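You operate a simulated robot arm through the tools that you are given. There is no shell and no other tool.

You run a simulated two-armed robot. Do the job below in one go: nothing can be reset, and whatever is moved stays where it is left.

TASK
Reset the safety valve to lift at the card's pressure and prove it.
Fine: turn the spring dial with the rig bled, shut the bleed valve, pump till it lifts, open the bleed valve again. Where these are worked on the way, their far stop is far enough and under half their travel is too little: bleed valve.

It is judged by the outcome, as a careful person would: the job done as asked, and still so three seconds after it is handed in. It fails if anything else is knocked over, pushed out of place, dropped, spilled or broken.

THE ROBOT
Two 7-joint arms with fingered hands on one trunk that stands fixed in place. Base frame: the origin is at the foot of the trunk, x ahead of it, y to its left, z up; the work surface is at about z = 0.872. Units: m, degrees, N and s.
The left shoulder is at [0.07, 0.142, 1.189], the right one opposite. With the tool pointing down near the work surface each hand reaches from about 0.42 to 0.8 m from the base axis, measured 20 degrees to its own side. Payload 3.6 kg a hand.
Tool frame (each hand has its own): the origin (TCP) lies between the finger pads and is the grasp point; the fingertips stand 0.025 m ahead of it; z points along the fingers, y is the line along which they close. The gripper opens to 0.088 m. The gripper's body begins 0.029 m behind the TCP. The gripper is a hand of 5 fingers: y runs from the thumb to the fingers, the wrist lies at [-0.013, -0.097, -0.162] in the tool frame.
Orientation is told as [roll, pitch, yaw] about the base's x, y, z axes, in that order, counted from this pose: with the fingers straight down and the wrist toward the robot, the tool's x, y and z point along [0, 1, 0], [1, 0, 0] and [0, 0, -1] of the base frame.

THE INTERFACE
- The arms move only by the tool play_rows. It takes "left_targets", "right_targets" or both (then of equal length, played together; a hand with none holds still); each is a list of rows, each an object of numbers (a shift or turn left out is 0): "x", "y", "z": the shift along the tool's x, y, z in m; "wx", "wy", "wz": the turn, a rotation vector about the tool's x, y, z in degrees. In form: [{"x": .., "y": .., "z": .., "wx": .., "wy": .., "wz": ..}, ...]. A call has 1 to 20 rows; each row shifts and turns the commanded pose from where the row before left it, along the tool's axes as they then stand. Rows are played at 5 a second. More than 0.05 m and 8.6 degrees between two rows, and nothing of the call is played. Where a pose cannot be reached the arm comes as near as it can. A force on the tool above 40 N (or 10 N above the force at the start of the call, whichever is more), or a blocked arm, ends the call early, and 0.2 s more pass. In this call time passes only in rows, and 0.2 s behind the last. It gives the time, the measured TCP pose, the force on the tool (base axes), the opening and the grip force at its end, in the units of the frame above (readings bear some noise), with the torque about the TCP (base axes, N m) and any sound that the robot's microphone picked up.
- Cameras (640 x 400 px; columns grow to the right, rows downward): "scene" is now at [0.1212, -0.0557, 1.4216]; the picture's right is [-0.64, -0.77, 0.00], its down [-0.41, 0.33, -0.85] and it looks along [0.66, -0.54, -0.52] (base axes); focal length 307 px, centre (320, 200). "left" rides on the left gripper at [-0.059, -0.079, -0.105] in its tool frame; the picture's right is [-0.73, -0.32, 0.61], its down [0.62, -0.68, 0.38] and it looks along [0.29, 0.66, 0.70] (tool axes); focal length 234 px, centre (320, 200). "right" rides on the right gripper at [0.059, -0.079, -0.105] in its tool frame; the picture's right is [-0.73, 0.32, -0.61], its down [-0.62, -0.68, 0.38] and it looks along [-0.29, 0.66, 0.70] (tool axes); focal length 234 px, centre (320, 200). There is no depth. A picture from a camera that has moved, and an enlarged one, comes with that camera's place and axes in the base frame and with its lens.
- capture(camera): a new picture of that camera. No time passes.
- move_column(by): slides the trunk up (or, below 0, down) by that many m; the arms and the scene camera ride with it, the base frame stays. It gives what a move gives, with no picture.
- move_fingers(index, middle, ring, little, thumb_bend, thumb_turn, hand): sets how far each is bent, from 0 (flat) to 100 (curled in); at 30 the hand is open as for a grip, at 70 the pads meet at the TCP. One left out holds its place. A second passes; each finger stops where it meets its share of the squeeze, and holds until it gets a number again. It is the only way to open and close the hand. It gives what a move gives, with no picture; readings hold the bend of each and the force on index, middle, ring, little, thumb and palm. thumb_turn goes from beside the hand (0) to across from the fingers (100), as for a grip.
- aim_head(pan, tilt): turns the head with the scene camera to pan (to the left, within 86 degrees either way) and tilt (down, from -29 to 69), counted from straight ahead of the robot. It gives what a move gives.
- inspect(camera, box): a new picture of the part [left, top, right, bottom] of that camera's present view, enlarged. No time passes.
- hand_in(): hands the job in; it is judged then, once.

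Places have to be worked out from the pictures, the camera data and where the tool is seen. Open the grippers and draw the arms clear of the work before you hand the job in, unless the task says otherwise.

The tools are called after "Emit:" by a JSON object that holds its "method" and its "body". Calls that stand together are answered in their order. play_rows: Moves the arms, as the interface text tells. Its arguments: {"type":"object","properties":{"left_targets":{"type":"array","items":{"type":"object","properties":{"x":{"type":"number"},"y":{"type":"number"},"z":{"type":"number"},"wx":{"type":"number"},"wy":{"type":"number"},"wz":{"type":"number"}}}},"right_targets":{"type":"array","items":{"type":"object","properties":{"x":{"type":"number"},"y":{"type":"number"},"z":{"type":"number"},"wx":{"type":"number"},"wy":{"type":"number"},"wz":{"type":"number"}}}}},"required":[]} The other tools are called the same way: move_column (by) slides the trunk up or down; move_fingers (index, middle, ring, little, thumb_bend, thumb_turn, hand) moves the fingers one by one; aim_head (pan, tilt) turns the head that bears the scene camera; capture (camera) takes a picture; inspect (camera, box) takes an enlarged picture of a part of a camera's view; hand_in () hands the job in.

At the start:

```text
time_s: 0.0
left_tool_pos: [0.5593, -0.0683, 1.2367]
left_tool_rot: [0.0, 0.0, 0.1]
left_contact_force: [0.3, 0.4, -0.6]
left_moment: [-0.02, 0.01, 0.02]
left_finger_gap: 0.0878
left_gripper_force: 0.0
left_shape: jaw
left_bend: [30.0, 30.0, 30.0, 30.0, 30.0, 98.0]
left_finger forces: [0.0, 0.0, 0.1, 0.1, 0.1, 0.0]
right_tool_pos: [0.3471, -0.4323, 1.2478]
right_tool_rot: [0.0, 0.1, 0.0]
right_contact_force: [0.1, 0.1, -0.5]
right_moment: [-0.01, 0.02, 0.0]
right_finger_gap: 0.0874
right_gripper_force: 0.0
right_shape: jaw
right_bend: [30.0, 30.0, 30.0, 30.0, 30.0, 98.0]
right_finger forces: [0.1, 0.0, 0.1, 0.1, 0.0, 0.0]
trunk travel left (down, up): [-0.725, 0.215]
head pan, tilt: [-39.5, 31.6]
```

scene: 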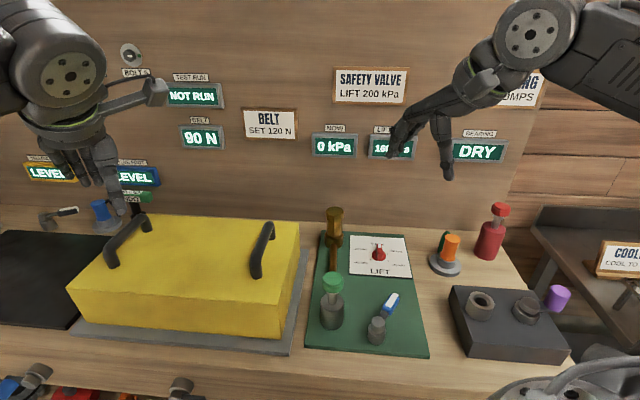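
right: 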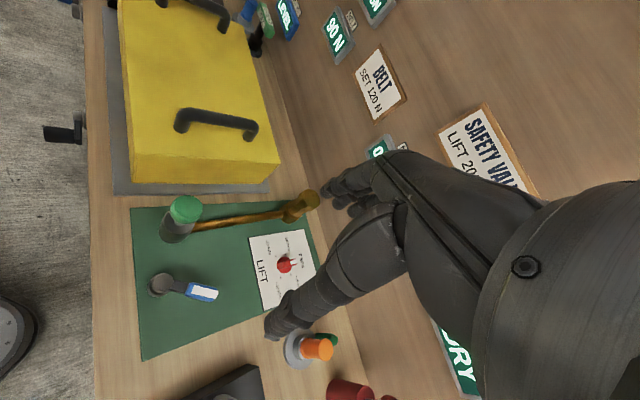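
left: 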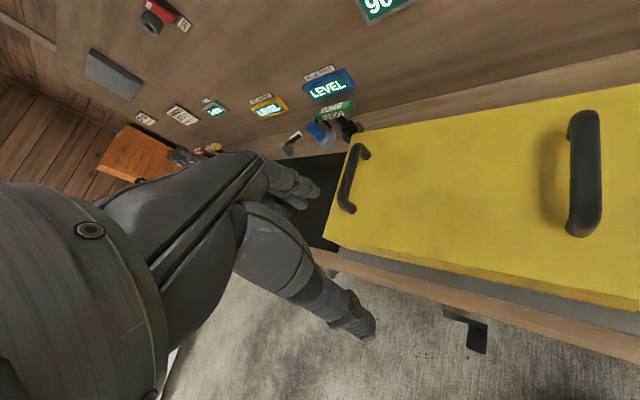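

I start by looking closely at the green rig board: a green-knobbed pump post, a brass valve, a red dial on a white card and a blue/white lever. I enlarge those parts before any move.

Emit:
{"method": "inspect", "body": {"camera": "scene", "box": [290, 190, 450, 370]}}

Emit:
{"method": "inspect", "body": {"camera": "scene", "box": [300, 60, 520, 180]}}

Emit:
{"method": "inspect", "body": {"camera": "right", "box": [120, 170, 360, 370]}}

```text
2.22 times, centred on (370, 280) of scene
camera zoom: at [0.1212, -0.0557, 1.4216], right [-0.64, -0.77, 0.0], down [-0.41, 0.33, -0.85], along [0.66, -0.54, -0.52], focal length 683 px, centre (209, 22)
```

zoom: 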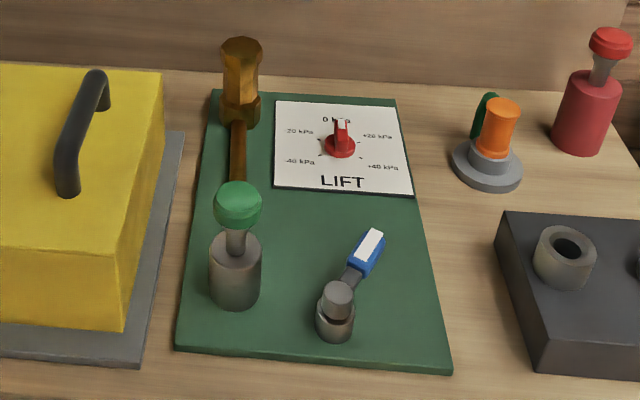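

```text
2.91 times, centred on (410, 120) of scene
camera zoom: at [0.1212, -0.0557, 1.4216], right [-0.64, -0.77, 0.0], down [-0.41, 0.33, -0.85], along [0.66, -0.54, -0.52], focal length 894 px, centre (58, 433)
```

zoom: 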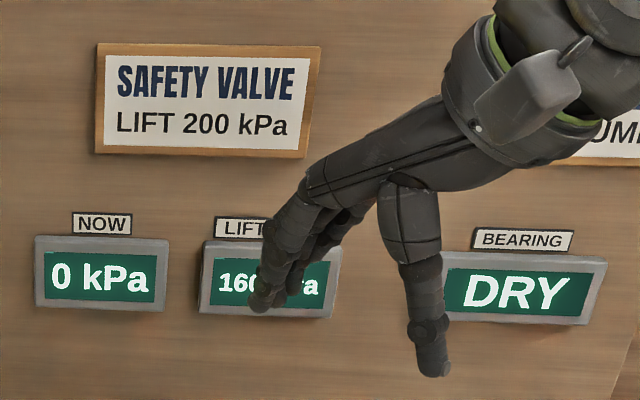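

```text
2.00 times, centred on (240, 270) of right
camera zoom: at [0.268, -0.3733, 1.3513], right [0.32, -0.73, 0.61], down [-0.68, -0.62, -0.38], along [0.66, -0.29, -0.7], focal length 468 px, centre (480, 60)
```

zoom: 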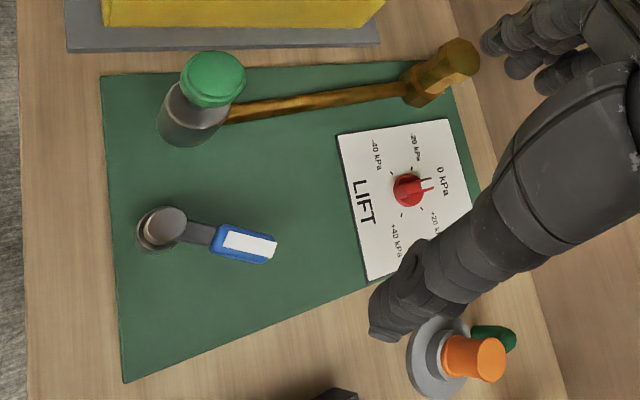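

The LIFT display is partly hidden by the hand. I enlarge the dial, the lever and the display for detail.

Emit:
{"method": "inspect", "body": {"camera": "scene", "box": [345, 225, 415, 285]}}

Emit:
{"method": "inspect", "body": {"camera": "scene", "box": [310, 260, 410, 350]}}

Emit:
{"method": "inspect", "body": {"camera": "right", "box": [140, 180, 240, 320]}}

Emit:
{"method": "inspect", "body": {"camera": "right", "box": [240, 220, 340, 320]}}

Emit:
{"method": "inspect", "body": {"camera": "scene", "box": [360, 120, 430, 165]}}

```text
6.67 times, centred on (380, 255) of scene
camera zoom: at [0.1212, -0.0557, 1.4216], right [-0.64, -0.77, 0.0], down [-0.41, 0.33, -0.85], along [0.66, -0.54, -0.52], focal length 2050 px, centre (-80, -167)
```

zoom: 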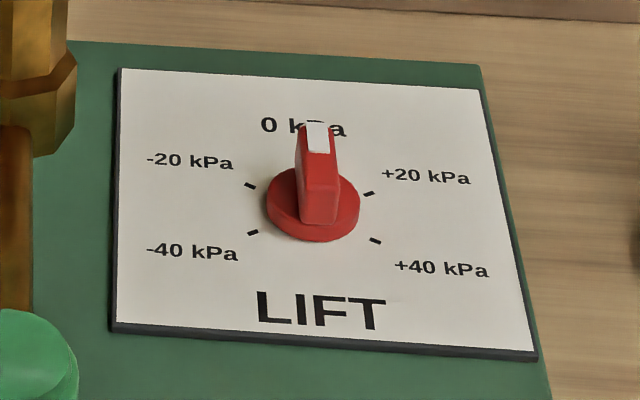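

```text
4.44 times, centred on (360, 305) of scene
camera zoom: at [0.1212, -0.0557, 1.4216], right [-0.64, -0.77, 0.0], down [-0.41, 0.33, -0.85], along [0.66, -0.54, -0.52], focal length 1366 px, centre (142, -267)
```

zoom: 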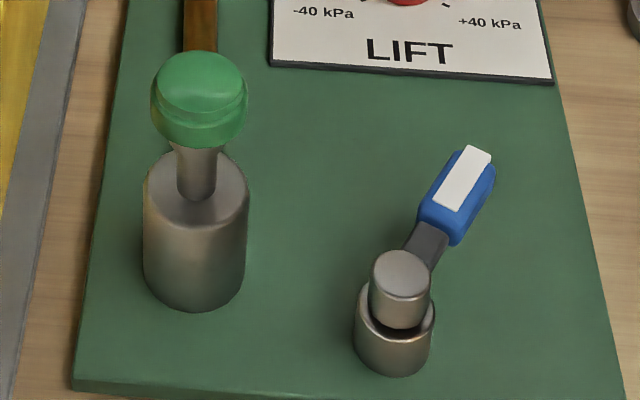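

```text
2.86 times, centred on (190, 250) of right
camera zoom: at [0.268, -0.3733, 1.3513], right [0.32, -0.73, 0.61], down [-0.68, -0.62, -0.38], along [0.66, -0.29, -0.7], focal length 669 px, centre (691, 57)
```

zoom: 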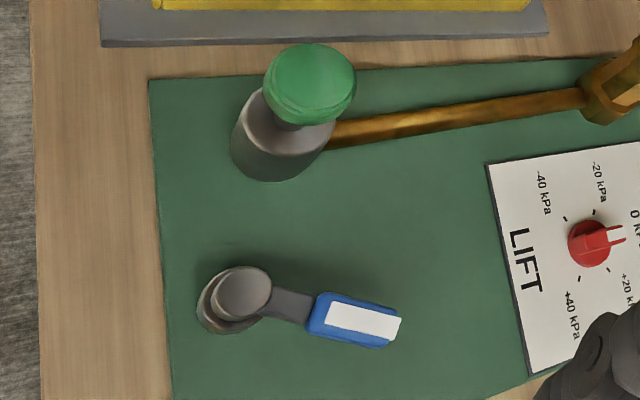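

```text
4.00 times, centred on (290, 270) of right
camera zoom: at [0.268, -0.3733, 1.3513], right [0.32, -0.73, 0.61], down [-0.68, -0.62, -0.38], along [0.66, -0.29, -0.7], focal length 937 px, centre (440, -80)
```

zoom: 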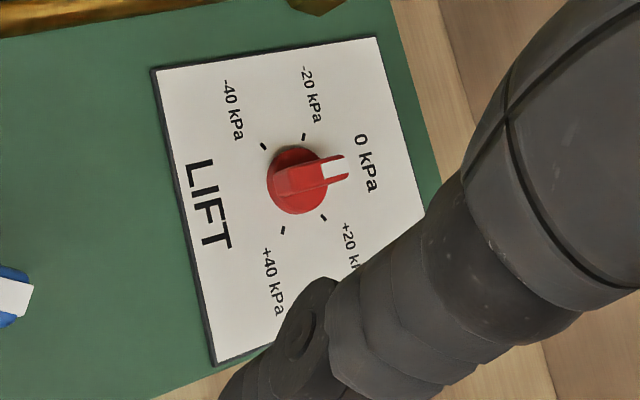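

```text
8.89 times, centred on (395, 142) of scene
camera zoom: at [0.1212, -0.0557, 1.4216], right [-0.64, -0.77, 0.0], down [-0.41, 0.33, -0.85], along [0.66, -0.54, -0.52], focal length 2733 px, centre (-347, 711)
```

zoom: 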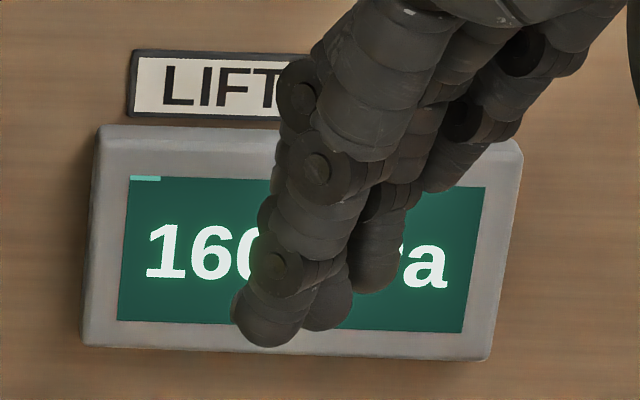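

The display reads 160 kPa and the card 200, so the dial has to go to +40. I place the dial at about (0.487, -0.552), with its marks 60° apart, which makes this a 120° clockwise turn. I first bring the right hand above the dial and test the wrist yaw in free air.

Emit:
{"method": "play_rows", "body": {"right_targets": [{"x": -0.02, "y": 0.0233, "z": 0.0213}, {"x": -0.02, "y": 0.0233, "z": 0.0213}, {"x": -0.02, "y": 0.0233, "z": 0.0213}, {"x": -0.02, "y": 0.0233, "z": 0.0213}, {"x": -0.02, "y": 0.0233, "z": 0.0213}, {"x": -0.02, "y": 0.0233, "z": 0.0213}, {"wz": -8}, {"wz": -8}, {"wz": -8}, {"wz": -8}, {"wz": -8}, {"wz": -4}]}}

```text
time_s: 2.6
left_tool_pos: [0.5605, -0.069, 1.2376]
left_tool_rot: [0.0, 0.0, 0.1]
left_contact_force: [0.0, -0.5, -0.2]
left_moment: [0.03, -0.03, 0.01]
left_finger_gap: 0.0877
left_gripper_force: 0.1
left_shape: jaw
left_bend: [30.0, 30.0, 30.0, 30.0, 30.0, 98.0]
left_finger forces: [0.0, 0.0, 0.1, 0.0, 0.0, 0.0]
right_tool_pos: [0.4871, -0.5522, 1.1195]
right_tool_rot: [-0.2, -0.1, 44.1]
right_contact_force: [0.3, 0.1, -0.9]
right_moment: [0.0, 0.01, 0.0]
right_finger_gap: 0.0877
right_gripper_force: 0.1
right_shape: jaw
right_bend: [30.0, 30.0, 30.0, 30.0, 30.0, 98.0]
right_finger forces: [0.0, 0.1, 0.1, 0.1, 0.0, 0.1]
trunk travel left (down, up): [-0.725, 0.215]
head pan, tilt: [-39.5, 31.6]
```

Yaw +44 is reachable there. Now I check the views from this pose.

Emit:
{"method": "capture", "body": {"camera": "right"}}

Emit:
{"method": "capture", "body": {"camera": "scene"}}

```text
taken
camera right: at [0.3888, -0.5644, 1.2239], right [0.74, -0.3, 0.61], down [-0.06, -0.92, -0.38], along [0.68, 0.25, -0.69], focal length 234 px, centre (320, 200)
```

right: 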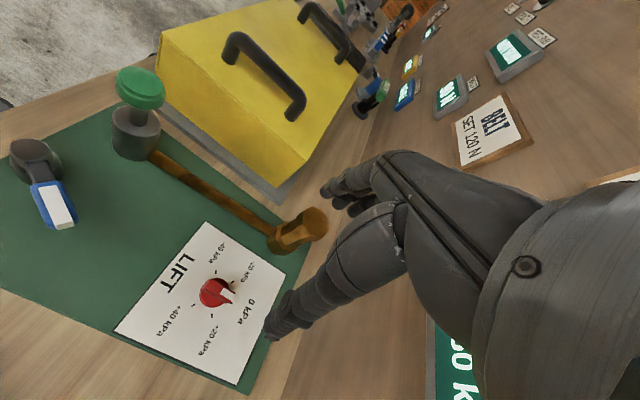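

```text
taken
camera scene: at [0.1214, -0.0555, 1.4216], right [-0.64, -0.77, 0.0], down [-0.41, 0.33, -0.85], along [0.66, -0.54, -0.52], focal length 307 px, centre (320, 200)
```

scene: 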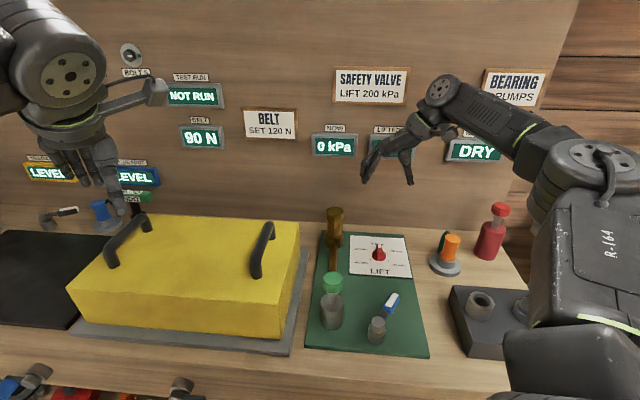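

The hand is above the dial, with the fingers toward the brass valve and the thumb on the near right. I partly close the hand in free air to see how the finger gap behaves and which fingers sit opposite the thumb.

Emit:
{"method": "move_fingers", "body": {"hand": "right", "index": 55, "middle": 55, "ring": 55, "little": 55, "thumb_bend": 55}}

Emit:
{"method": "inspect", "body": {"camera": "scene", "box": [340, 80, 480, 220]}}

Emit:
{"method": "inspect", "body": {"camera": "right", "box": [180, 140, 460, 400]}}

```text
time_s: 3.6
left_tool_pos: [0.559, -0.0688, 1.2382]
left_tool_rot: [-0.1, 0.0, 0.1]
left_contact_force: [0.2, 0.1, 0.0]
left_moment: [-0.01, 0.02, 0.02]
left_finger_gap: 0.0877
left_gripper_force: 0.2
left_shape: jaw
left_bend: [30.0, 30.0, 30.0, 30.0, 30.0, 98.0]
left_finger forces: [0.0, 0.0, 0.0, 0.0, 0.0, 0.0]
right_tool_pos: [0.487, -0.5506, 1.119]
right_tool_rot: [0.0, 0.0, 43.9]
right_contact_force: [0.7, -0.5, -1.1]
right_moment: [0.0, -0.02, 0.01]
right_finger_gap: 0.0313
right_gripper_force: 0.1
right_shape: fingers
right_bend: [55.0, 55.0, 55.0, 55.0, 55.0, 98.0]
right_finger forces: [0.0, 0.1, 0.0, 0.0, 0.1, 0.0]
trunk travel left (down, up): [-0.725, 0.215]
head pan, tilt: [-39.5, 31.6]
```

```text
2.86 times, centred on (410, 150) of scene
camera zoom: at [0.1213, -0.0557, 1.4216], right [-0.64, -0.77, 0.0], down [-0.41, 0.33, -0.85], along [0.66, -0.54, -0.52], focal length 878 px, centre (63, 343)
```

zoom: 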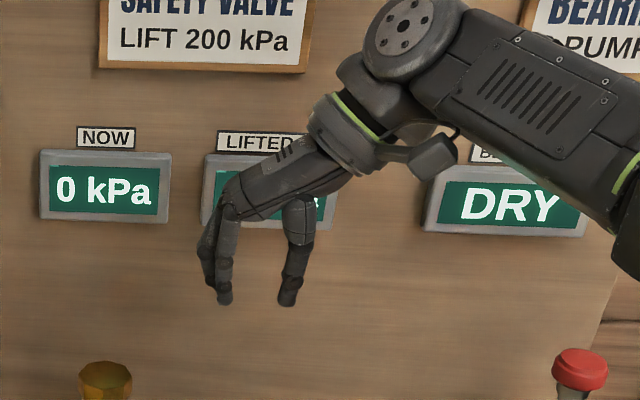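

```text
1.54 times, centred on (320, 270) of right
camera zoom: at [0.389, -0.5643, 1.2234], right [0.74, -0.3, 0.61], down [-0.06, -0.92, -0.38], along [0.67, 0.25, -0.7], focal length 360 px, centre (320, 92)
```

zoom: 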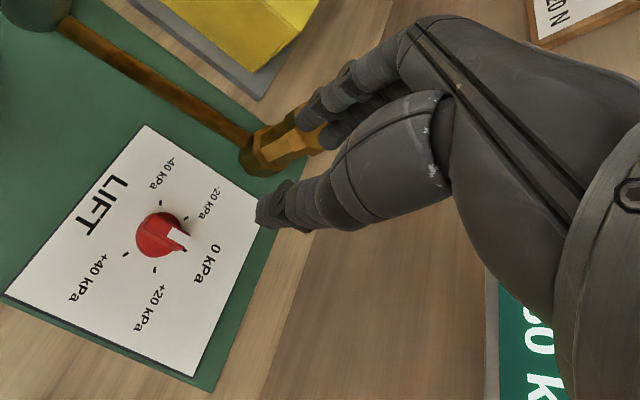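

At bend 55 the gap is 31 mm, which is plenty for the roughly 12 mm pointer bar. I lower to about z 0.965 and look again before going around the bar.

Emit:
{"method": "play_rows", "body": {"right_targets": [{"x": -0.0025, "y": -0.0024, "z": 0.02}, {"z": 0.03}, {"z": 0.03}, {"z": 0.03}, {"z": 0.025}, {"z": 0.02}]}}

Emit:
{"method": "capture", "body": {"camera": "right"}}

Emit:
{"method": "inspect", "body": {"camera": "scene", "box": [330, 180, 430, 290]}}

Emit:
{"method": "capture", "body": {"camera": "scene"}}

```text
time_s: 5.0
left_tool_pos: [0.5602, -0.0691, 1.237]
left_tool_rot: [0.0, 0.0, 0.1]
left_contact_force: [-0.2, 0.0, -0.9]
left_moment: [0.01, -0.01, 0.0]
left_finger_gap: 0.0875
left_gripper_force: 0.0
left_shape: jaw
left_bend: [30.0, 30.0, 30.0, 30.0, 30.0, 98.0]
left_finger forces: [0.0, 0.0, 0.0, 0.0, 0.0, 0.1]
right_tool_pos: [0.4873, -0.5562, 0.963]
right_tool_rot: [0.0, 0.0, 44.0]
right_contact_force: [0.2, -0.2, 0.1]
right_moment: [-0.01, -0.01, -0.03]
right_finger_gap: 0.0312
right_gripper_force: 0.0
right_shape: fingers
right_bend: [55.0, 55.0, 55.0, 55.0, 55.0, 98.0]
right_finger forces: [0.0, 0.0, 0.1, 0.0, 0.0, 0.0]
trunk travel left (down, up): [-0.725, 0.215]
head pan, tilt: [-39.5, 31.6]
```

```text
taken
camera right: at [0.3893, -0.568, 1.0675], right [0.74, -0.3, 0.61], down [-0.06, -0.92, -0.38], along [0.67, 0.25, -0.7], focal length 234 px, centre (320, 200)
```

right: 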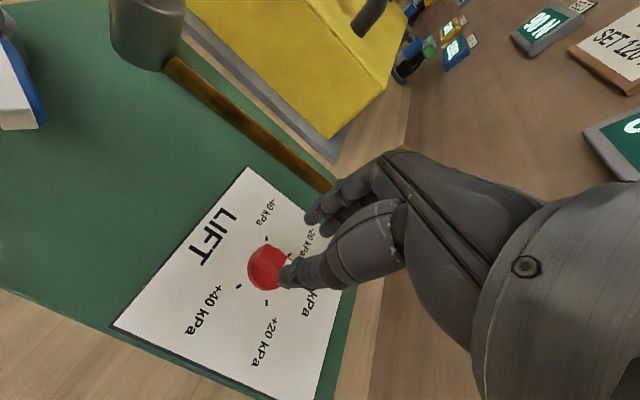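

```text
3.64 times, centred on (380, 235) of scene
camera zoom: at [0.1215, -0.056, 1.4216], right [-0.64, -0.77, 0.0], down [-0.41, 0.33, -0.85], along [0.66, -0.54, -0.52], focal length 1118 px, centre (102, 73)
```

zoom: 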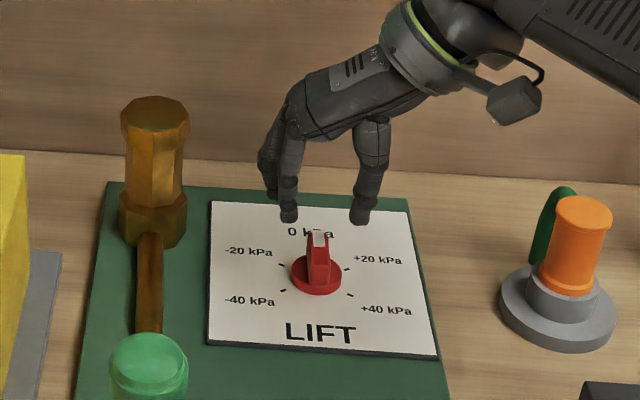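

```text
taken
camera scene: at [0.1215, -0.056, 1.4216], right [-0.64, -0.77, 0.0], down [-0.41, 0.33, -0.85], along [0.66, -0.54, -0.52], focal length 307 px, centre (320, 200)
```

scene: 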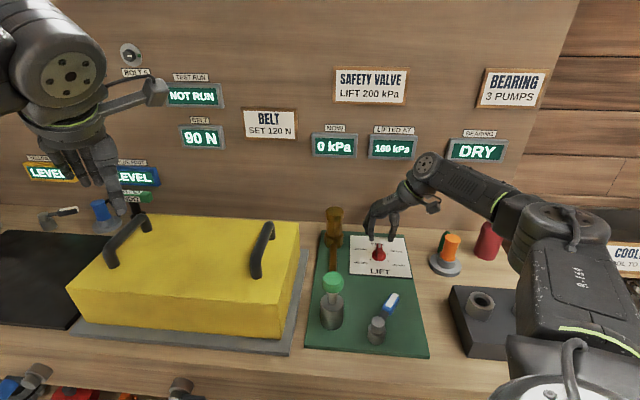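

The LIFTED AT display reads 160 kPa, so +40 it is. The fingers straddle the pointer bar; I nudge about 3 mm back toward the dial centre and lower to TCP z ≈ 0.930.

Emit:
{"method": "play_rows", "body": {"right_targets": [{"x": 0.003, "z": 0.01}, {"z": 0.01}, {"z": 0.008}, {"z": 0.005}]}}

Emit:
{"method": "inspect", "body": {"camera": "scene", "box": [350, 210, 410, 280]}}

Emit:
{"method": "inspect", "body": {"camera": "right", "box": [200, 180, 380, 340]}}

```text
time_s: 6.0
left_tool_pos: [0.559, -0.0688, 1.2377]
left_tool_rot: [0.0, 0.0, 0.1]
left_contact_force: [0.1, 0.2, 0.2]
left_moment: [-0.03, -0.03, 0.01]
left_finger_gap: 0.0877
left_gripper_force: 0.0
left_shape: jaw
left_bend: [30.0, 30.0, 30.0, 30.0, 30.0, 98.0]
left_finger forces: [0.0, 0.1, 0.0, 0.0, 0.0, 0.0]
right_tool_pos: [0.4852, -0.5545, 0.9296]
right_tool_rot: [0.0, 0.0, 44.0]
right_contact_force: [0.0, 0.1, -0.3]
right_moment: [0.03, -0.02, 0.01]
right_finger_gap: 0.0309
right_gripper_force: 0.0
right_shape: fingers
right_bend: [55.0, 55.0, 55.0, 55.0, 55.0, 98.0]
right_finger forces: [0.0, 0.0, 0.0, 0.0, 0.1, 0.1]
trunk travel left (down, up): [-0.725, 0.215]
head pan, tilt: [-39.5, 31.6]
```

```text
5.71 times, centred on (380, 245) of scene
camera zoom: at [0.1212, -0.0558, 1.4216], right [-0.64, -0.77, 0.0], down [-0.41, 0.33, -0.85], along [0.66, -0.54, -0.52], focal length 1757 px, centre (-23, -57)
```

zoom: 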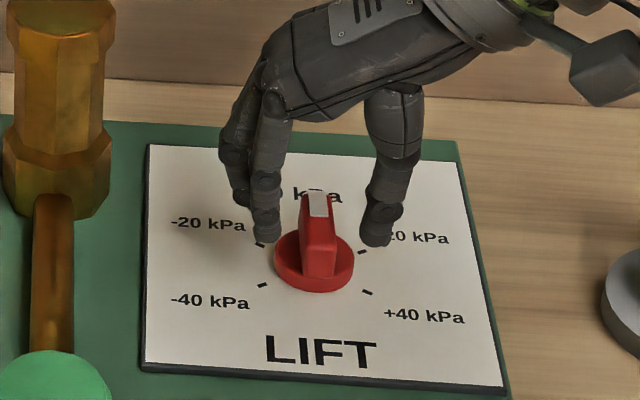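

```text
2.50 times, centred on (290, 260) of right
camera zoom: at [0.3863, -0.5663, 1.0343], right [0.74, -0.3, 0.61], down [-0.06, -0.92, -0.38], along [0.67, 0.25, -0.7], focal length 585 px, centre (395, 50)
```

zoom: 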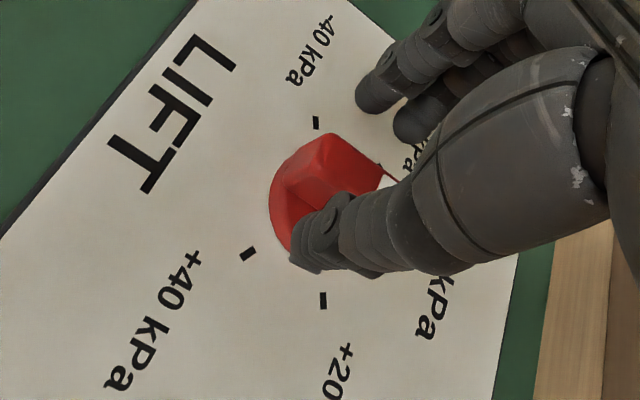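

Thumb and fingers straddle the bar cleanly. I lower 4 mm more, then close on it.

Emit:
{"method": "play_rows", "body": {"right_targets": [{"z": 0.004}]}}

Emit:
{"method": "move_fingers", "body": {"hand": "right", "index": 68, "middle": 68, "ring": 68, "little": 68, "thumb_bend": 68}}

Emit:
{"method": "inspect", "body": {"camera": "scene", "box": [350, 210, 410, 280]}}

Emit:
{"method": "inspect", "body": {"camera": "right", "box": [200, 180, 380, 340]}}

```text
time_s: 6.4
left_tool_pos: [0.5603, -0.0692, 1.2369]
left_tool_rot: [0.1, -0.1, 0.2]
left_contact_force: [0.1, -0.1, 0.1]
left_moment: [0.0, -0.01, -0.01]
left_finger_gap: 0.0878
left_gripper_force: 0.0
left_shape: jaw
left_bend: [30.0, 30.0, 30.0, 30.0, 30.0, 98.0]
left_finger forces: [0.0, 0.1, 0.1, 0.0, 0.1, 0.0]
right_tool_pos: [0.4847, -0.5535, 0.9261]
right_tool_rot: [-0.1, 0.0, 44.0]
right_contact_force: [-0.3, 0.5, 0.2]
right_moment: [-0.01, 0.0, -0.04]
right_finger_gap: 0.0312
right_gripper_force: 0.1
right_shape: fingers
right_bend: [55.0, 55.0, 55.0, 55.0, 55.0, 98.0]
right_finger forces: [0.0, 0.0, 0.1, 0.1, 0.0, 0.1]
trunk travel left (down, up): [-0.725, 0.215]
head pan, tilt: [-39.5, 31.6]
```

```text
time_s: 7.4
left_tool_pos: [0.5613, -0.0687, 1.2368]
left_tool_rot: [0.0, 0.1, 0.1]
left_contact_force: [-0.3, -0.1, -0.7]
left_moment: [0.0, 0.02, 0.0]
left_finger_gap: 0.0875
left_gripper_force: 0.2
left_shape: jaw
left_bend: [30.0, 30.0, 30.0, 30.0, 30.0, 98.0]
left_finger forces: [0.0, 0.1, 0.1, 0.0, 0.0, 0.0]
right_tool_pos: [0.486, -0.5552, 0.9274]
right_tool_rot: [0.1, 0.0, 44.1]
right_contact_force: [1.7, 1.3, -0.4]
right_moment: [0.03, -0.03, -0.01]
right_finger_gap: 0.0088
right_gripper_force: 2.5
right_shape: fingers
right_bend: [66.0, 66.0, 67.0, 68.0, 65.0, 97.0]
right_finger forces: [1.4, 1.3, 0.5, 0.0, 1.8, 0.1]
trunk travel left (down, up): [-0.725, 0.215]
head pan, tilt: [-39.5, 31.6]
```

```text
5.71 times, centred on (380, 245) of scene
camera zoom: at [0.1217, -0.0556, 1.4216], right [-0.64, -0.77, 0.0], down [-0.41, 0.33, -0.85], along [0.66, -0.54, -0.52], focal length 1757 px, centre (-23, -57)
```

zoom: 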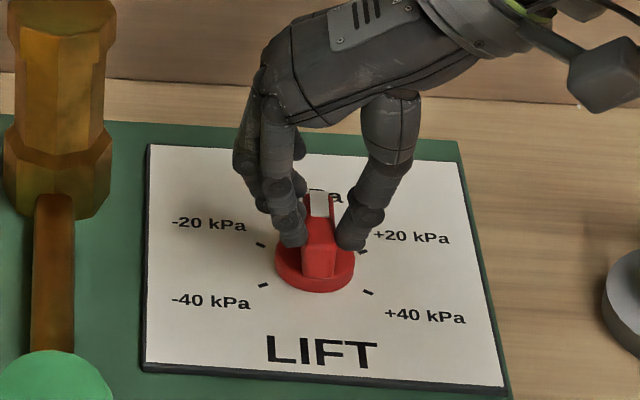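

```text
2.50 times, centred on (290, 260) of right
camera zoom: at [0.387, -0.5665, 1.0307], right [0.74, -0.3, 0.61], down [-0.06, -0.92, -0.38], along [0.67, 0.25, -0.7], focal length 585 px, centre (395, 50)
```

zoom: 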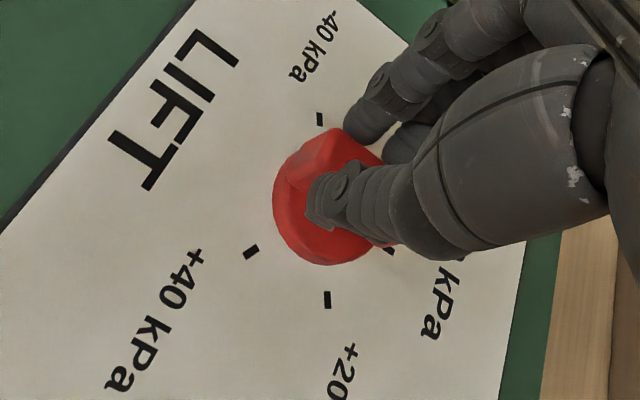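

The bar is held by thumb, index and middle with light force. I turn it clockwise 24° first and check the forces and whether the pointer follows.

Emit:
{"method": "play_rows", "body": {"right_targets": [{"wz": 6, "y": -0.0002}, {"wz": 6, "y": -0.0002}, {"wz": 6, "y": -0.0002}, {"wz": 6, "y": -0.0002}]}}

Emit:
{"method": "inspect", "body": {"camera": "scene", "box": [350, 210, 410, 280]}}

```text
time_s: 8.4
left_tool_pos: [0.5605, -0.069, 1.2364]
left_tool_rot: [0.0, 0.0, 0.1]
left_contact_force: [0.3, -1.2, 0.4]
left_moment: [-0.03, 0.04, -0.02]
left_finger_gap: 0.0876
left_gripper_force: 0.1
left_shape: jaw
left_bend: [30.0, 30.0, 30.0, 30.0, 30.0, 98.0]
left_finger forces: [0.0, 0.0, 0.0, 0.1, 0.0, 0.0]
right_tool_pos: [0.4862, -0.5536, 0.9261]
right_tool_rot: [0.0, 0.0, 19.9]
right_contact_force: [4.7, 2.4, -0.6]
right_moment: [0.04, -0.08, 0.06]
right_finger_gap: 0.0089
right_gripper_force: 2.8
right_shape: fingers
right_bend: [65.0, 65.0, 66.0, 68.0, 66.0, 97.0]
right_finger forces: [2.2, 2.2, 1.2, 0.1, 1.1, 0.1]
trunk travel left (down, up): [-0.725, 0.215]
head pan, tilt: [-39.5, 31.6]
```

```text
5.71 times, centred on (380, 245) of scene
camera zoom: at [0.1222, -0.055, 1.4215], right [-0.64, -0.77, 0.0], down [-0.41, 0.33, -0.85], along [0.66, -0.54, -0.52], focal length 1757 px, centre (-23, -57)
```

zoom: 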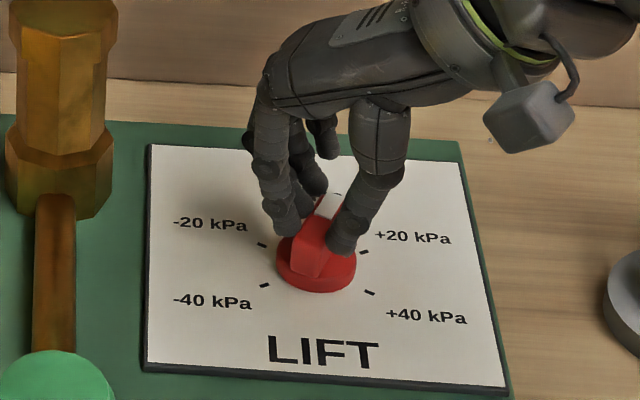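

The pointer follows the hand. The bar pushes the fingers along +y by about 5 N, so I yield slightly that way as I continue.

Emit:
{"method": "play_rows", "body": {"right_targets": [{"wz": 6, "y": 0.0006}, {"wz": 6, "y": 0.0006}, {"wz": 6, "y": 0.0004}, {"wz": 6, "y": 0.0002}, {"wz": 6}]}}

Emit:
{"method": "inspect", "body": {"camera": "scene", "box": [350, 210, 410, 280]}}

```text
time_s: 9.6
left_tool_pos: [0.5615, -0.068, 1.2366]
left_tool_rot: [0.0, 0.0, 0.1]
left_contact_force: [-0.5, -0.4, 0.1]
left_moment: [-0.02, 0.01, 0.02]
left_finger_gap: 0.0878
left_gripper_force: 0.1
left_shape: jaw
left_bend: [30.0, 30.0, 30.0, 30.0, 30.0, 98.0]
left_finger forces: [0.1, 0.0, 0.0, 0.0, 0.1, 0.0]
right_tool_pos: [0.4878, -0.5534, 0.9276]
right_tool_rot: [-0.1, 0.0, -10.2]
right_contact_force: [9.5, -0.8, 2.9]
right_moment: [-0.1, -0.25, 0.11]
right_finger_gap: 0.009
right_gripper_force: 5.1
right_shape: fingers
right_bend: [63.0, 64.0, 66.0, 68.0, 67.0, 97.0]
right_finger forces: [3.4, 3.4, 3.1, 0.0, 0.4, 0.0]
trunk travel left (down, up): [-0.725, 0.215]
head pan, tilt: [-39.5, 31.6]
```

```text
5.71 times, centred on (380, 245) of scene
camera zoom: at [0.1232, -0.0553, 1.4215], right [-0.64, -0.77, 0.0], down [-0.41, 0.33, -0.85], along [0.66, -0.54, -0.53], focal length 1757 px, centre (-23, -57)
```

zoom: 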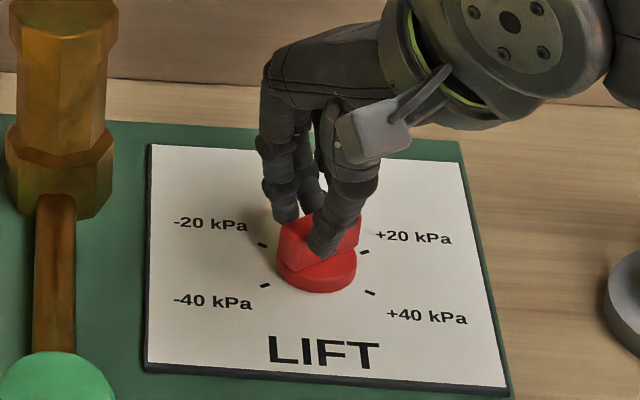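

The pointer is at about 54°, and the bar is offset toward the fingers with a 9.5 N push. I shift about 3 mm along +y with no turn to recentre.

Emit:
{"method": "play_rows", "body": {"right_targets": [{"y": 0.0015}, {"y": 0.0015}]}}

```text
time_s: 10.2
left_tool_pos: [0.5606, -0.0677, 1.2372]
left_tool_rot: [-0.1, -0.1, 0.0]
left_contact_force: [0.0, -0.3, -0.6]
left_moment: [0.03, 0.02, -0.01]
left_finger_gap: 0.0876
left_gripper_force: 0.1
left_shape: jaw
left_bend: [30.0, 30.0, 30.0, 30.0, 30.0, 98.0]
left_finger forces: [0.1, 0.0, 0.0, 0.1, 0.1, 0.1]
right_tool_pos: [0.4893, -0.5547, 0.9271]
right_tool_rot: [-0.1, 0.1, -9.9]
right_contact_force: [2.7, 0.8, 0.9]
right_moment: [-0.01, -0.06, 0.03]
right_finger_gap: 0.0085
right_gripper_force: 3.6
right_shape: fingers
right_bend: [65.0, 65.0, 67.0, 68.0, 66.0, 97.0]
right_finger forces: [2.0, 2.0, 1.2, 0.0, 1.7, 0.0]
trunk travel left (down, up): [-0.725, 0.215]
head pan, tilt: [-39.5, 31.6]
```

The forces are balanced again. I continue the turn in 6° rows with a small +y allowance.

Emit:
{"method": "play_rows", "body": {"right_targets": [{"wz": 6, "y": 0.0006}, {"wz": 6, "y": 0.0006}, {"wz": 6, "y": 0.0006}, {"wz": 6, "y": 0.0006}, {"wz": 6, "y": 0.0006}]}}

Emit:
{"method": "inspect", "body": {"camera": "scene", "box": [350, 210, 410, 280]}}

```text
time_s: 11.4
left_tool_pos: [0.5603, -0.0688, 1.2363]
left_tool_rot: [-0.1, 0.1, 0.1]
left_contact_force: [-0.3, 0.5, 0.0]
left_moment: [-0.01, -0.02, 0.01]
left_finger_gap: 0.0878
left_gripper_force: 0.0
left_shape: jaw
left_bend: [30.0, 30.0, 30.0, 30.0, 30.0, 98.0]
left_finger forces: [0.0, 0.0, 0.1, 0.0, 0.0, 0.0]
right_tool_pos: [0.4923, -0.5554, 0.9279]
right_tool_rot: [0.0, 0.0, -40.1]
right_contact_force: [2.1, 0.3, 0.3]
right_moment: [0.01, 0.0, 0.03]
right_finger_gap: 0.0086
right_gripper_force: 3.0
right_shape: fingers
right_bend: [65.0, 66.0, 68.0, 68.0, 66.0, 97.0]
right_finger forces: [1.4, 1.4, 0.7, 0.1, 2.2, 0.0]
trunk travel left (down, up): [-0.725, 0.215]
head pan, tilt: [-39.5, 31.6]
```

```text
5.71 times, centred on (380, 245) of scene
camera zoom: at [0.1219, -0.0556, 1.4215], right [-0.64, -0.77, 0.0], down [-0.41, 0.33, -0.85], along [0.66, -0.54, -0.52], focal length 1757 px, centre (-23, -57)
```

zoom: 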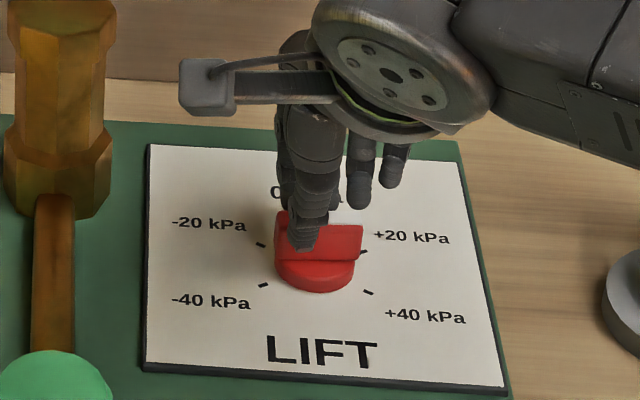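

The pointer is now at about 84°. The last 36° goes the same way.

Emit:
{"method": "play_rows", "body": {"right_targets": [{"wz": 6, "y": 0.0004}, {"wz": 6, "y": 0.0004}, {"wz": 6, "y": 0.0004}, {"wz": 6, "y": 0.0004}, {"wz": 6, "y": 0.0004}, {"wz": 6, "y": 0.0004}]}}

Emit:
{"method": "inspect", "body": {"camera": "scene", "box": [350, 210, 410, 280]}}

Emit:
{"method": "inspect", "body": {"camera": "right", "box": [180, 170, 380, 360]}}

```text
time_s: 12.8
left_tool_pos: [0.5589, -0.0677, 1.2366]
left_tool_rot: [-0.1, 0.0, 0.2]
left_contact_force: [0.2, 0.2, 0.3]
left_moment: [0.01, -0.01, -0.05]
left_finger_gap: 0.0879
left_gripper_force: 0.0
left_shape: jaw
left_bend: [30.0, 30.0, 30.0, 30.0, 30.0, 98.0]
left_finger forces: [0.0, 0.0, 0.1, 0.0, 0.0, 0.0]
right_tool_pos: [0.493, -0.5575, 0.927]
right_tool_rot: [0.1, -0.1, -76.2]
right_contact_force: [2.3, -3.5, 1.0]
right_moment: [-0.09, 0.01, 0.03]
right_finger_gap: 0.0084
right_gripper_force: 4.4
right_shape: fingers
right_bend: [65.0, 65.0, 67.0, 68.0, 66.0, 97.0]
right_finger forces: [2.0, 2.1, 2.3, 0.0, 1.7, 0.1]
trunk travel left (down, up): [-0.725, 0.215]
head pan, tilt: [-39.5, 31.6]
```

```text
5.71 times, centred on (380, 245) of scene
camera zoom: at [0.1218, -0.0557, 1.4215], right [-0.64, -0.77, 0.0], down [-0.41, 0.33, -0.85], along [0.66, -0.54, -0.52], focal length 1757 px, centre (-23, -57)
```

zoom: 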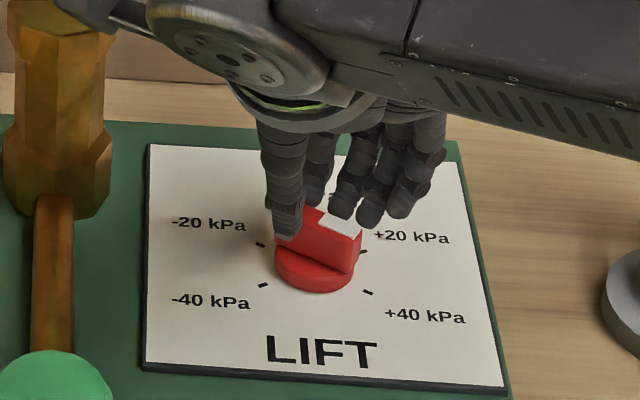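

```text
2.11 times, centred on (280, 265) of right
camera zoom: at [0.5311, -0.4671, 1.0317], right [-0.63, -0.49, 0.61], down [-0.77, 0.51, -0.38], along [-0.12, -0.71, -0.7], focal length 493 px, centre (404, 63)
```

zoom: 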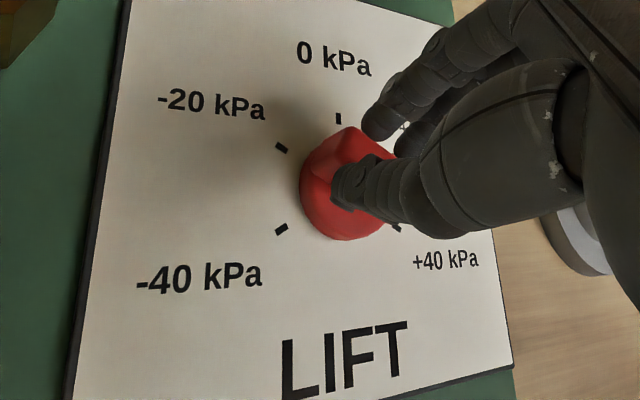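

The hand is at 120° of turn. I open gently, rise and look at where the pointer stands.

Emit:
{"method": "move_fingers", "body": {"hand": "right", "index": 52, "middle": 52, "ring": 52, "little": 52, "thumb_bend": 52}}

Emit:
{"method": "play_rows", "body": {"right_targets": [{"z": -0.015}, {"z": -0.02}, {"z": -0.03}, {"z": -0.03}, {"z": -0.03}, {"z": -0.02}]}}

Emit:
{"method": "inspect", "body": {"camera": "scene", "box": [350, 210, 410, 280]}}

Emit:
{"method": "inspect", "body": {"camera": "right", "box": [180, 150, 380, 350]}}

Emit:
{"method": "capture", "body": {"camera": "scene"}}

```text
time_s: 13.8
left_tool_pos: [0.5586, -0.0678, 1.2379]
left_tool_rot: [0.0, 0.1, 0.2]
left_contact_force: [0.7, -0.3, 0.0]
left_moment: [0.0, -0.03, 0.04]
left_finger_gap: 0.0877
left_gripper_force: 0.0
left_shape: jaw
left_bend: [30.0, 30.0, 30.0, 30.0, 30.0, 98.0]
left_finger forces: [0.0, 0.1, 0.0, 0.0, 0.1, 0.0]
right_tool_pos: [0.4929, -0.5563, 0.9278]
right_tool_rot: [0.1, 0.0, -76.0]
right_contact_force: [-0.9, -0.3, -0.2]
right_moment: [0.0, -0.01, -0.01]
right_finger_gap: 0.0369
right_gripper_force: 0.1
right_shape: fingers
right_bend: [52.0, 52.0, 52.0, 52.0, 52.0, 97.0]
right_finger forces: [0.1, 0.1, 0.0, 0.0, 0.1, 0.0]
trunk travel left (down, up): [-0.725, 0.215]
head pan, tilt: [-39.5, 31.6]
```

```text
time_s: 15.2
left_tool_pos: [0.5595, -0.0689, 1.2379]
left_tool_rot: [0.0, 0.0, 0.1]
left_contact_force: [0.0, -0.7, -1.0]
left_moment: [0.02, -0.02, -0.02]
left_finger_gap: 0.0879
left_gripper_force: 0.1
left_shape: jaw
left_bend: [30.0, 30.0, 30.0, 30.0, 30.0, 98.0]
left_finger forces: [0.0, 0.0, 0.1, 0.1, 0.0, 0.0]
right_tool_pos: [0.4946, -0.5588, 1.0701]
right_tool_rot: [0.0, -0.1, -76.0]
right_contact_force: [0.8, 0.5, 0.5]
right_moment: [-0.01, 0.0, 0.0]
right_finger_gap: 0.0368
right_gripper_force: 0.1
right_shape: fingers
right_bend: [52.0, 52.0, 52.0, 52.0, 52.0, 97.0]
right_finger forces: [0.1, 0.0, 0.0, 0.0, 0.0, 0.0]
trunk travel left (down, up): [-0.725, 0.215]
head pan, tilt: [-39.5, 31.6]
```

```text
5.71 times, centred on (380, 245) of scene
camera zoom: at [0.1213, -0.0553, 1.4216], right [-0.64, -0.77, 0.0], down [-0.41, 0.33, -0.85], along [0.66, -0.54, -0.52], focal length 1757 px, centre (-23, -57)
```

zoom: 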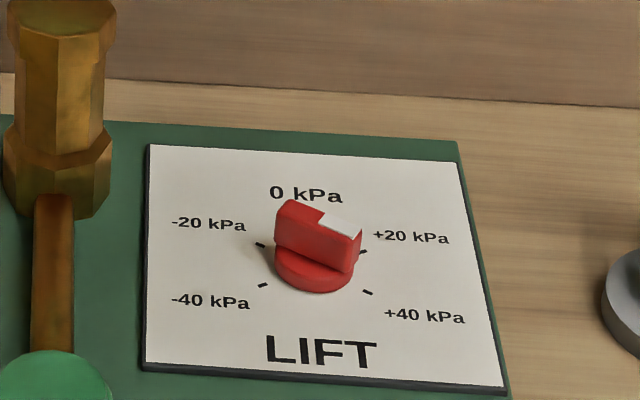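

```text
2.00 times, centred on (280, 250) of right
camera zoom: at [0.5324, -0.4675, 1.1749], right [-0.63, -0.49, 0.61], down [-0.77, 0.51, -0.38], along [-0.12, -0.71, -0.7], focal length 468 px, centre (400, 100)
```

zoom: 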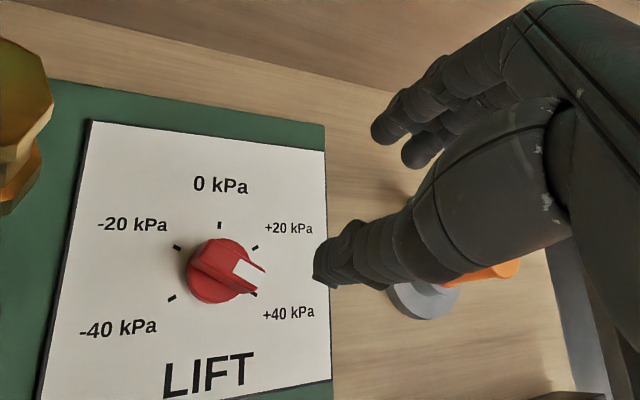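

```text
taken
camera scene: at [0.1213, -0.0553, 1.4216], right [-0.64, -0.77, 0.0], down [-0.41, 0.33, -0.85], along [0.66, -0.54, -0.52], focal length 307 px, centre (320, 200)
```

scene: 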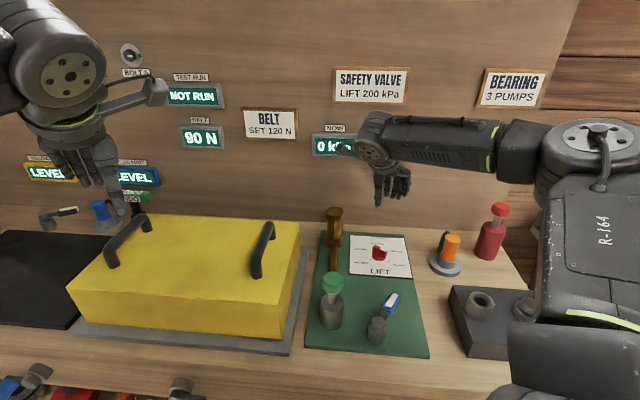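

The pointer is at or slightly short of +40, so I enlarge it to measure the angle.

Emit:
{"method": "inspect", "body": {"camera": "right", "box": [255, 205, 325, 255]}}

Emit:
{"method": "inspect", "body": {"camera": "scene", "box": [362, 236, 398, 266]}}

```text
8.00 times, centred on (290, 230) of right
camera zoom: at [0.5324, -0.4675, 1.1749], right [-0.63, -0.49, 0.61], down [-0.77, 0.51, -0.38], along [-0.12, -0.71, -0.7], focal length 1873 px, centre (560, -40)
```

zoom: 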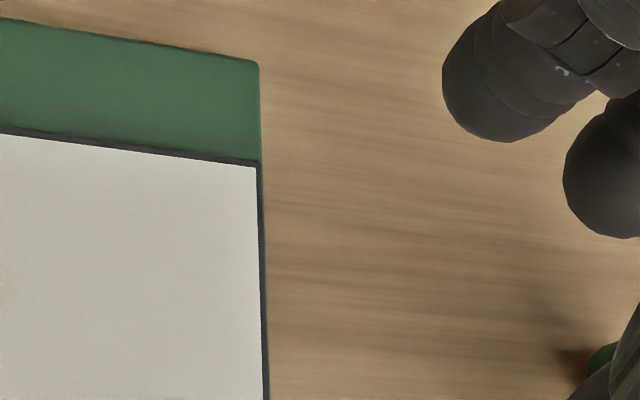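

```text
13.33 times, centred on (380, 251) of scene
camera zoom: at [0.1213, -0.0553, 1.4216], right [-0.64, -0.77, 0.0], down [-0.41, 0.33, -0.85], along [0.66, -0.54, -0.52], focal length 4099 px, centre (-480, -480)
```

zoom: 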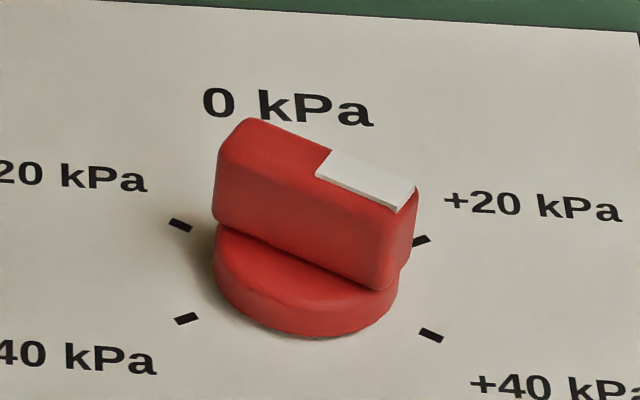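

Worked out in 3D, the bar lies within about 1° of the +40 direction, so the dial is set. Next is the bleed lever: pivot at (0.341, -0.381), handle centre about (0.357, -0.440, 0.915), pointing about -75°. I raise, yaw back to +15° and move above the handle.

Emit:
{"method": "play_rows", "body": {"right_targets": [{"z": -0.03}, {"wz": -8}, {"wz": -8}, {"wz": -8}, {"wz": -8}, {"wz": -8}, {"wz": -8}, {"wz": -8}, {"wz": -8}, {"wz": -8}, {"wz": -8}, {"wz": -8}, {"wz": -3}, {"x": 0.025, "y": -0.017}, {"x": 0.025, "y": -0.017}, {"x": 0.025, "y": -0.017}, {"x": 0.025, "y": -0.017}, {"x": 0.025, "y": -0.017}, {"x": 0.025, "y": -0.017}]}}

Emit:
{"method": "capture", "body": {"camera": "right"}}

Emit:
{"method": "capture", "body": {"camera": "scene"}}

```text
time_s: 19.2
left_tool_pos: [0.559, -0.068, 1.2378]
left_tool_rot: [-0.1, -0.1, 0.1]
left_contact_force: [-0.6, 0.2, 0.4]
left_moment: [-0.01, 0.01, 0.0]
left_finger_gap: 0.0878
left_gripper_force: 0.0
left_shape: jaw
left_bend: [30.0, 30.0, 30.0, 30.0, 30.0, 98.0]
left_finger forces: [0.2, 0.1, 0.0, 0.0, 0.0, 0.1]
right_tool_pos: [0.3702, -0.4441, 1.095]
right_tool_rot: [0.0, 0.0, 15.0]
right_contact_force: [0.4, -0.3, 0.8]
right_moment: [0.02, 0.02, 0.0]
right_finger_gap: 0.0369
right_gripper_force: 0.1
right_shape: fingers
right_bend: [52.0, 52.0, 52.0, 52.0, 52.0, 97.0]
right_finger forces: [0.0, 0.1, 0.1, 0.0, 0.0, 0.0]
right hand out of reach, approached as far as the arm can: row 1
trunk travel left (down, up): [-0.725, 0.215]
head pan, tilt: [-39.5, 31.6]
```

```text
taken
camera right: at [0.2781, -0.4074, 1.1994], right [0.5, -0.62, 0.61], down [-0.5, -0.78, -0.38], along [0.71, -0.11, -0.7], focal length 234 px, centre (320, 200)
```

right: 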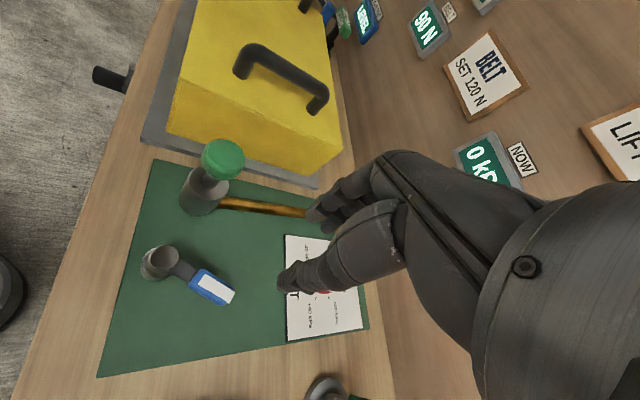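

```text
taken
camera scene: at [0.12, -0.0548, 1.4218], right [-0.64, -0.77, 0.0], down [-0.4, 0.33, -0.85], along [0.66, -0.54, -0.52], focal length 307 px, centre (320, 200)
```

scene: 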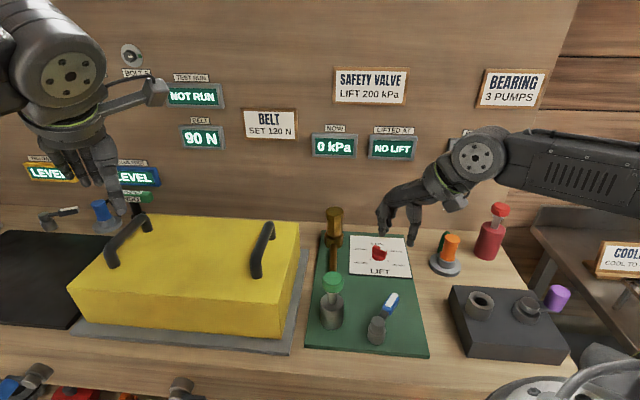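

The display now shows NO LIFT, as it should with the setting changed. I move over the lever handle at about (0.355, -0.4385) and lower to z 0.965.

Emit:
{"method": "play_rows", "body": {"right_targets": [{"x": 0.0093, "y": -0.0132}, {"z": 0.03}, {"z": 0.03}, {"z": 0.03}, {"z": 0.025}, {"z": 0.015}]}}

Emit:
{"method": "capture", "body": {"camera": "right"}}

Emit:
{"method": "inspect", "body": {"camera": "scene", "box": [320, 230, 460, 370]}}

```text
time_s: 20.6
left_tool_pos: [0.5601, -0.0675, 1.236]
left_tool_rot: [0.0, 0.1, 0.1]
left_contact_force: [0.3, -0.2, 0.7]
left_moment: [0.05, 0.0, 0.01]
left_finger_gap: 0.088
left_gripper_force: 0.1
left_shape: jaw
left_bend: [30.0, 30.0, 30.0, 30.0, 30.0, 98.0]
left_finger forces: [0.0, 0.1, 0.0, 0.0, 0.1, 0.1]
right_tool_pos: [0.3555, -0.4401, 0.9647]
right_tool_rot: [0.0, 0.0, 15.0]
right_contact_force: [0.2, -0.2, 1.0]
right_moment: [-0.01, 0.01, 0.0]
right_finger_gap: 0.0365
right_gripper_force: 0.1
right_shape: fingers
right_bend: [52.0, 52.0, 52.0, 52.0, 52.0, 97.0]
right_finger forces: [0.1, 0.0, 0.0, 0.0, 0.0, 0.0]
trunk travel left (down, up): [-0.725, 0.215]
head pan, tilt: [-39.5, 31.6]
```

```text
taken
camera right: at [0.2631, -0.4038, 1.0701], right [0.5, -0.62, 0.61], down [-0.5, -0.78, -0.38], along [0.71, -0.11, -0.7], focal length 234 px, centre (320, 200)
```

right: 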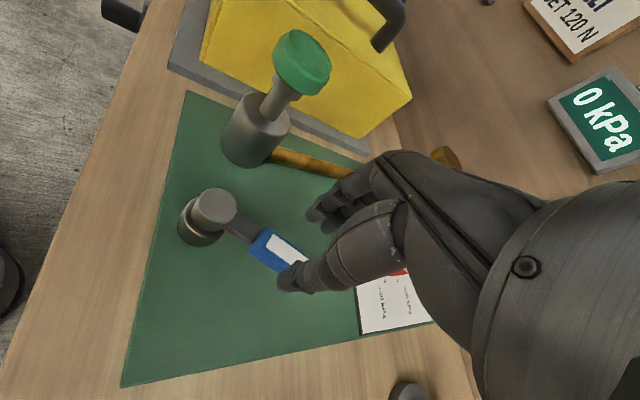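

```text
2.86 times, centred on (390, 300) of scene
camera zoom: at [0.1215, -0.0559, 1.4216], right [-0.64, -0.77, 0.0], down [-0.41, 0.33, -0.85], along [0.66, -0.54, -0.52], focal length 878 px, centre (120, -86)
```

zoom: 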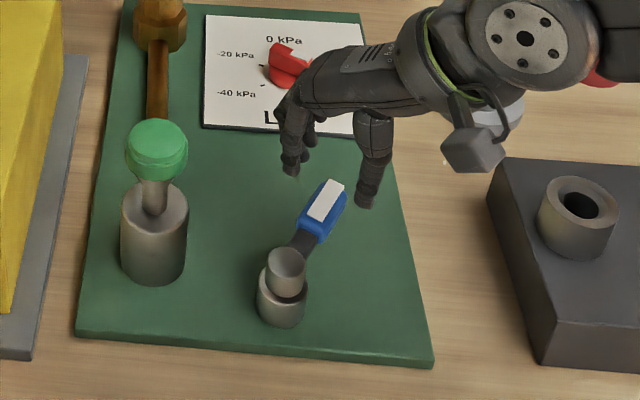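

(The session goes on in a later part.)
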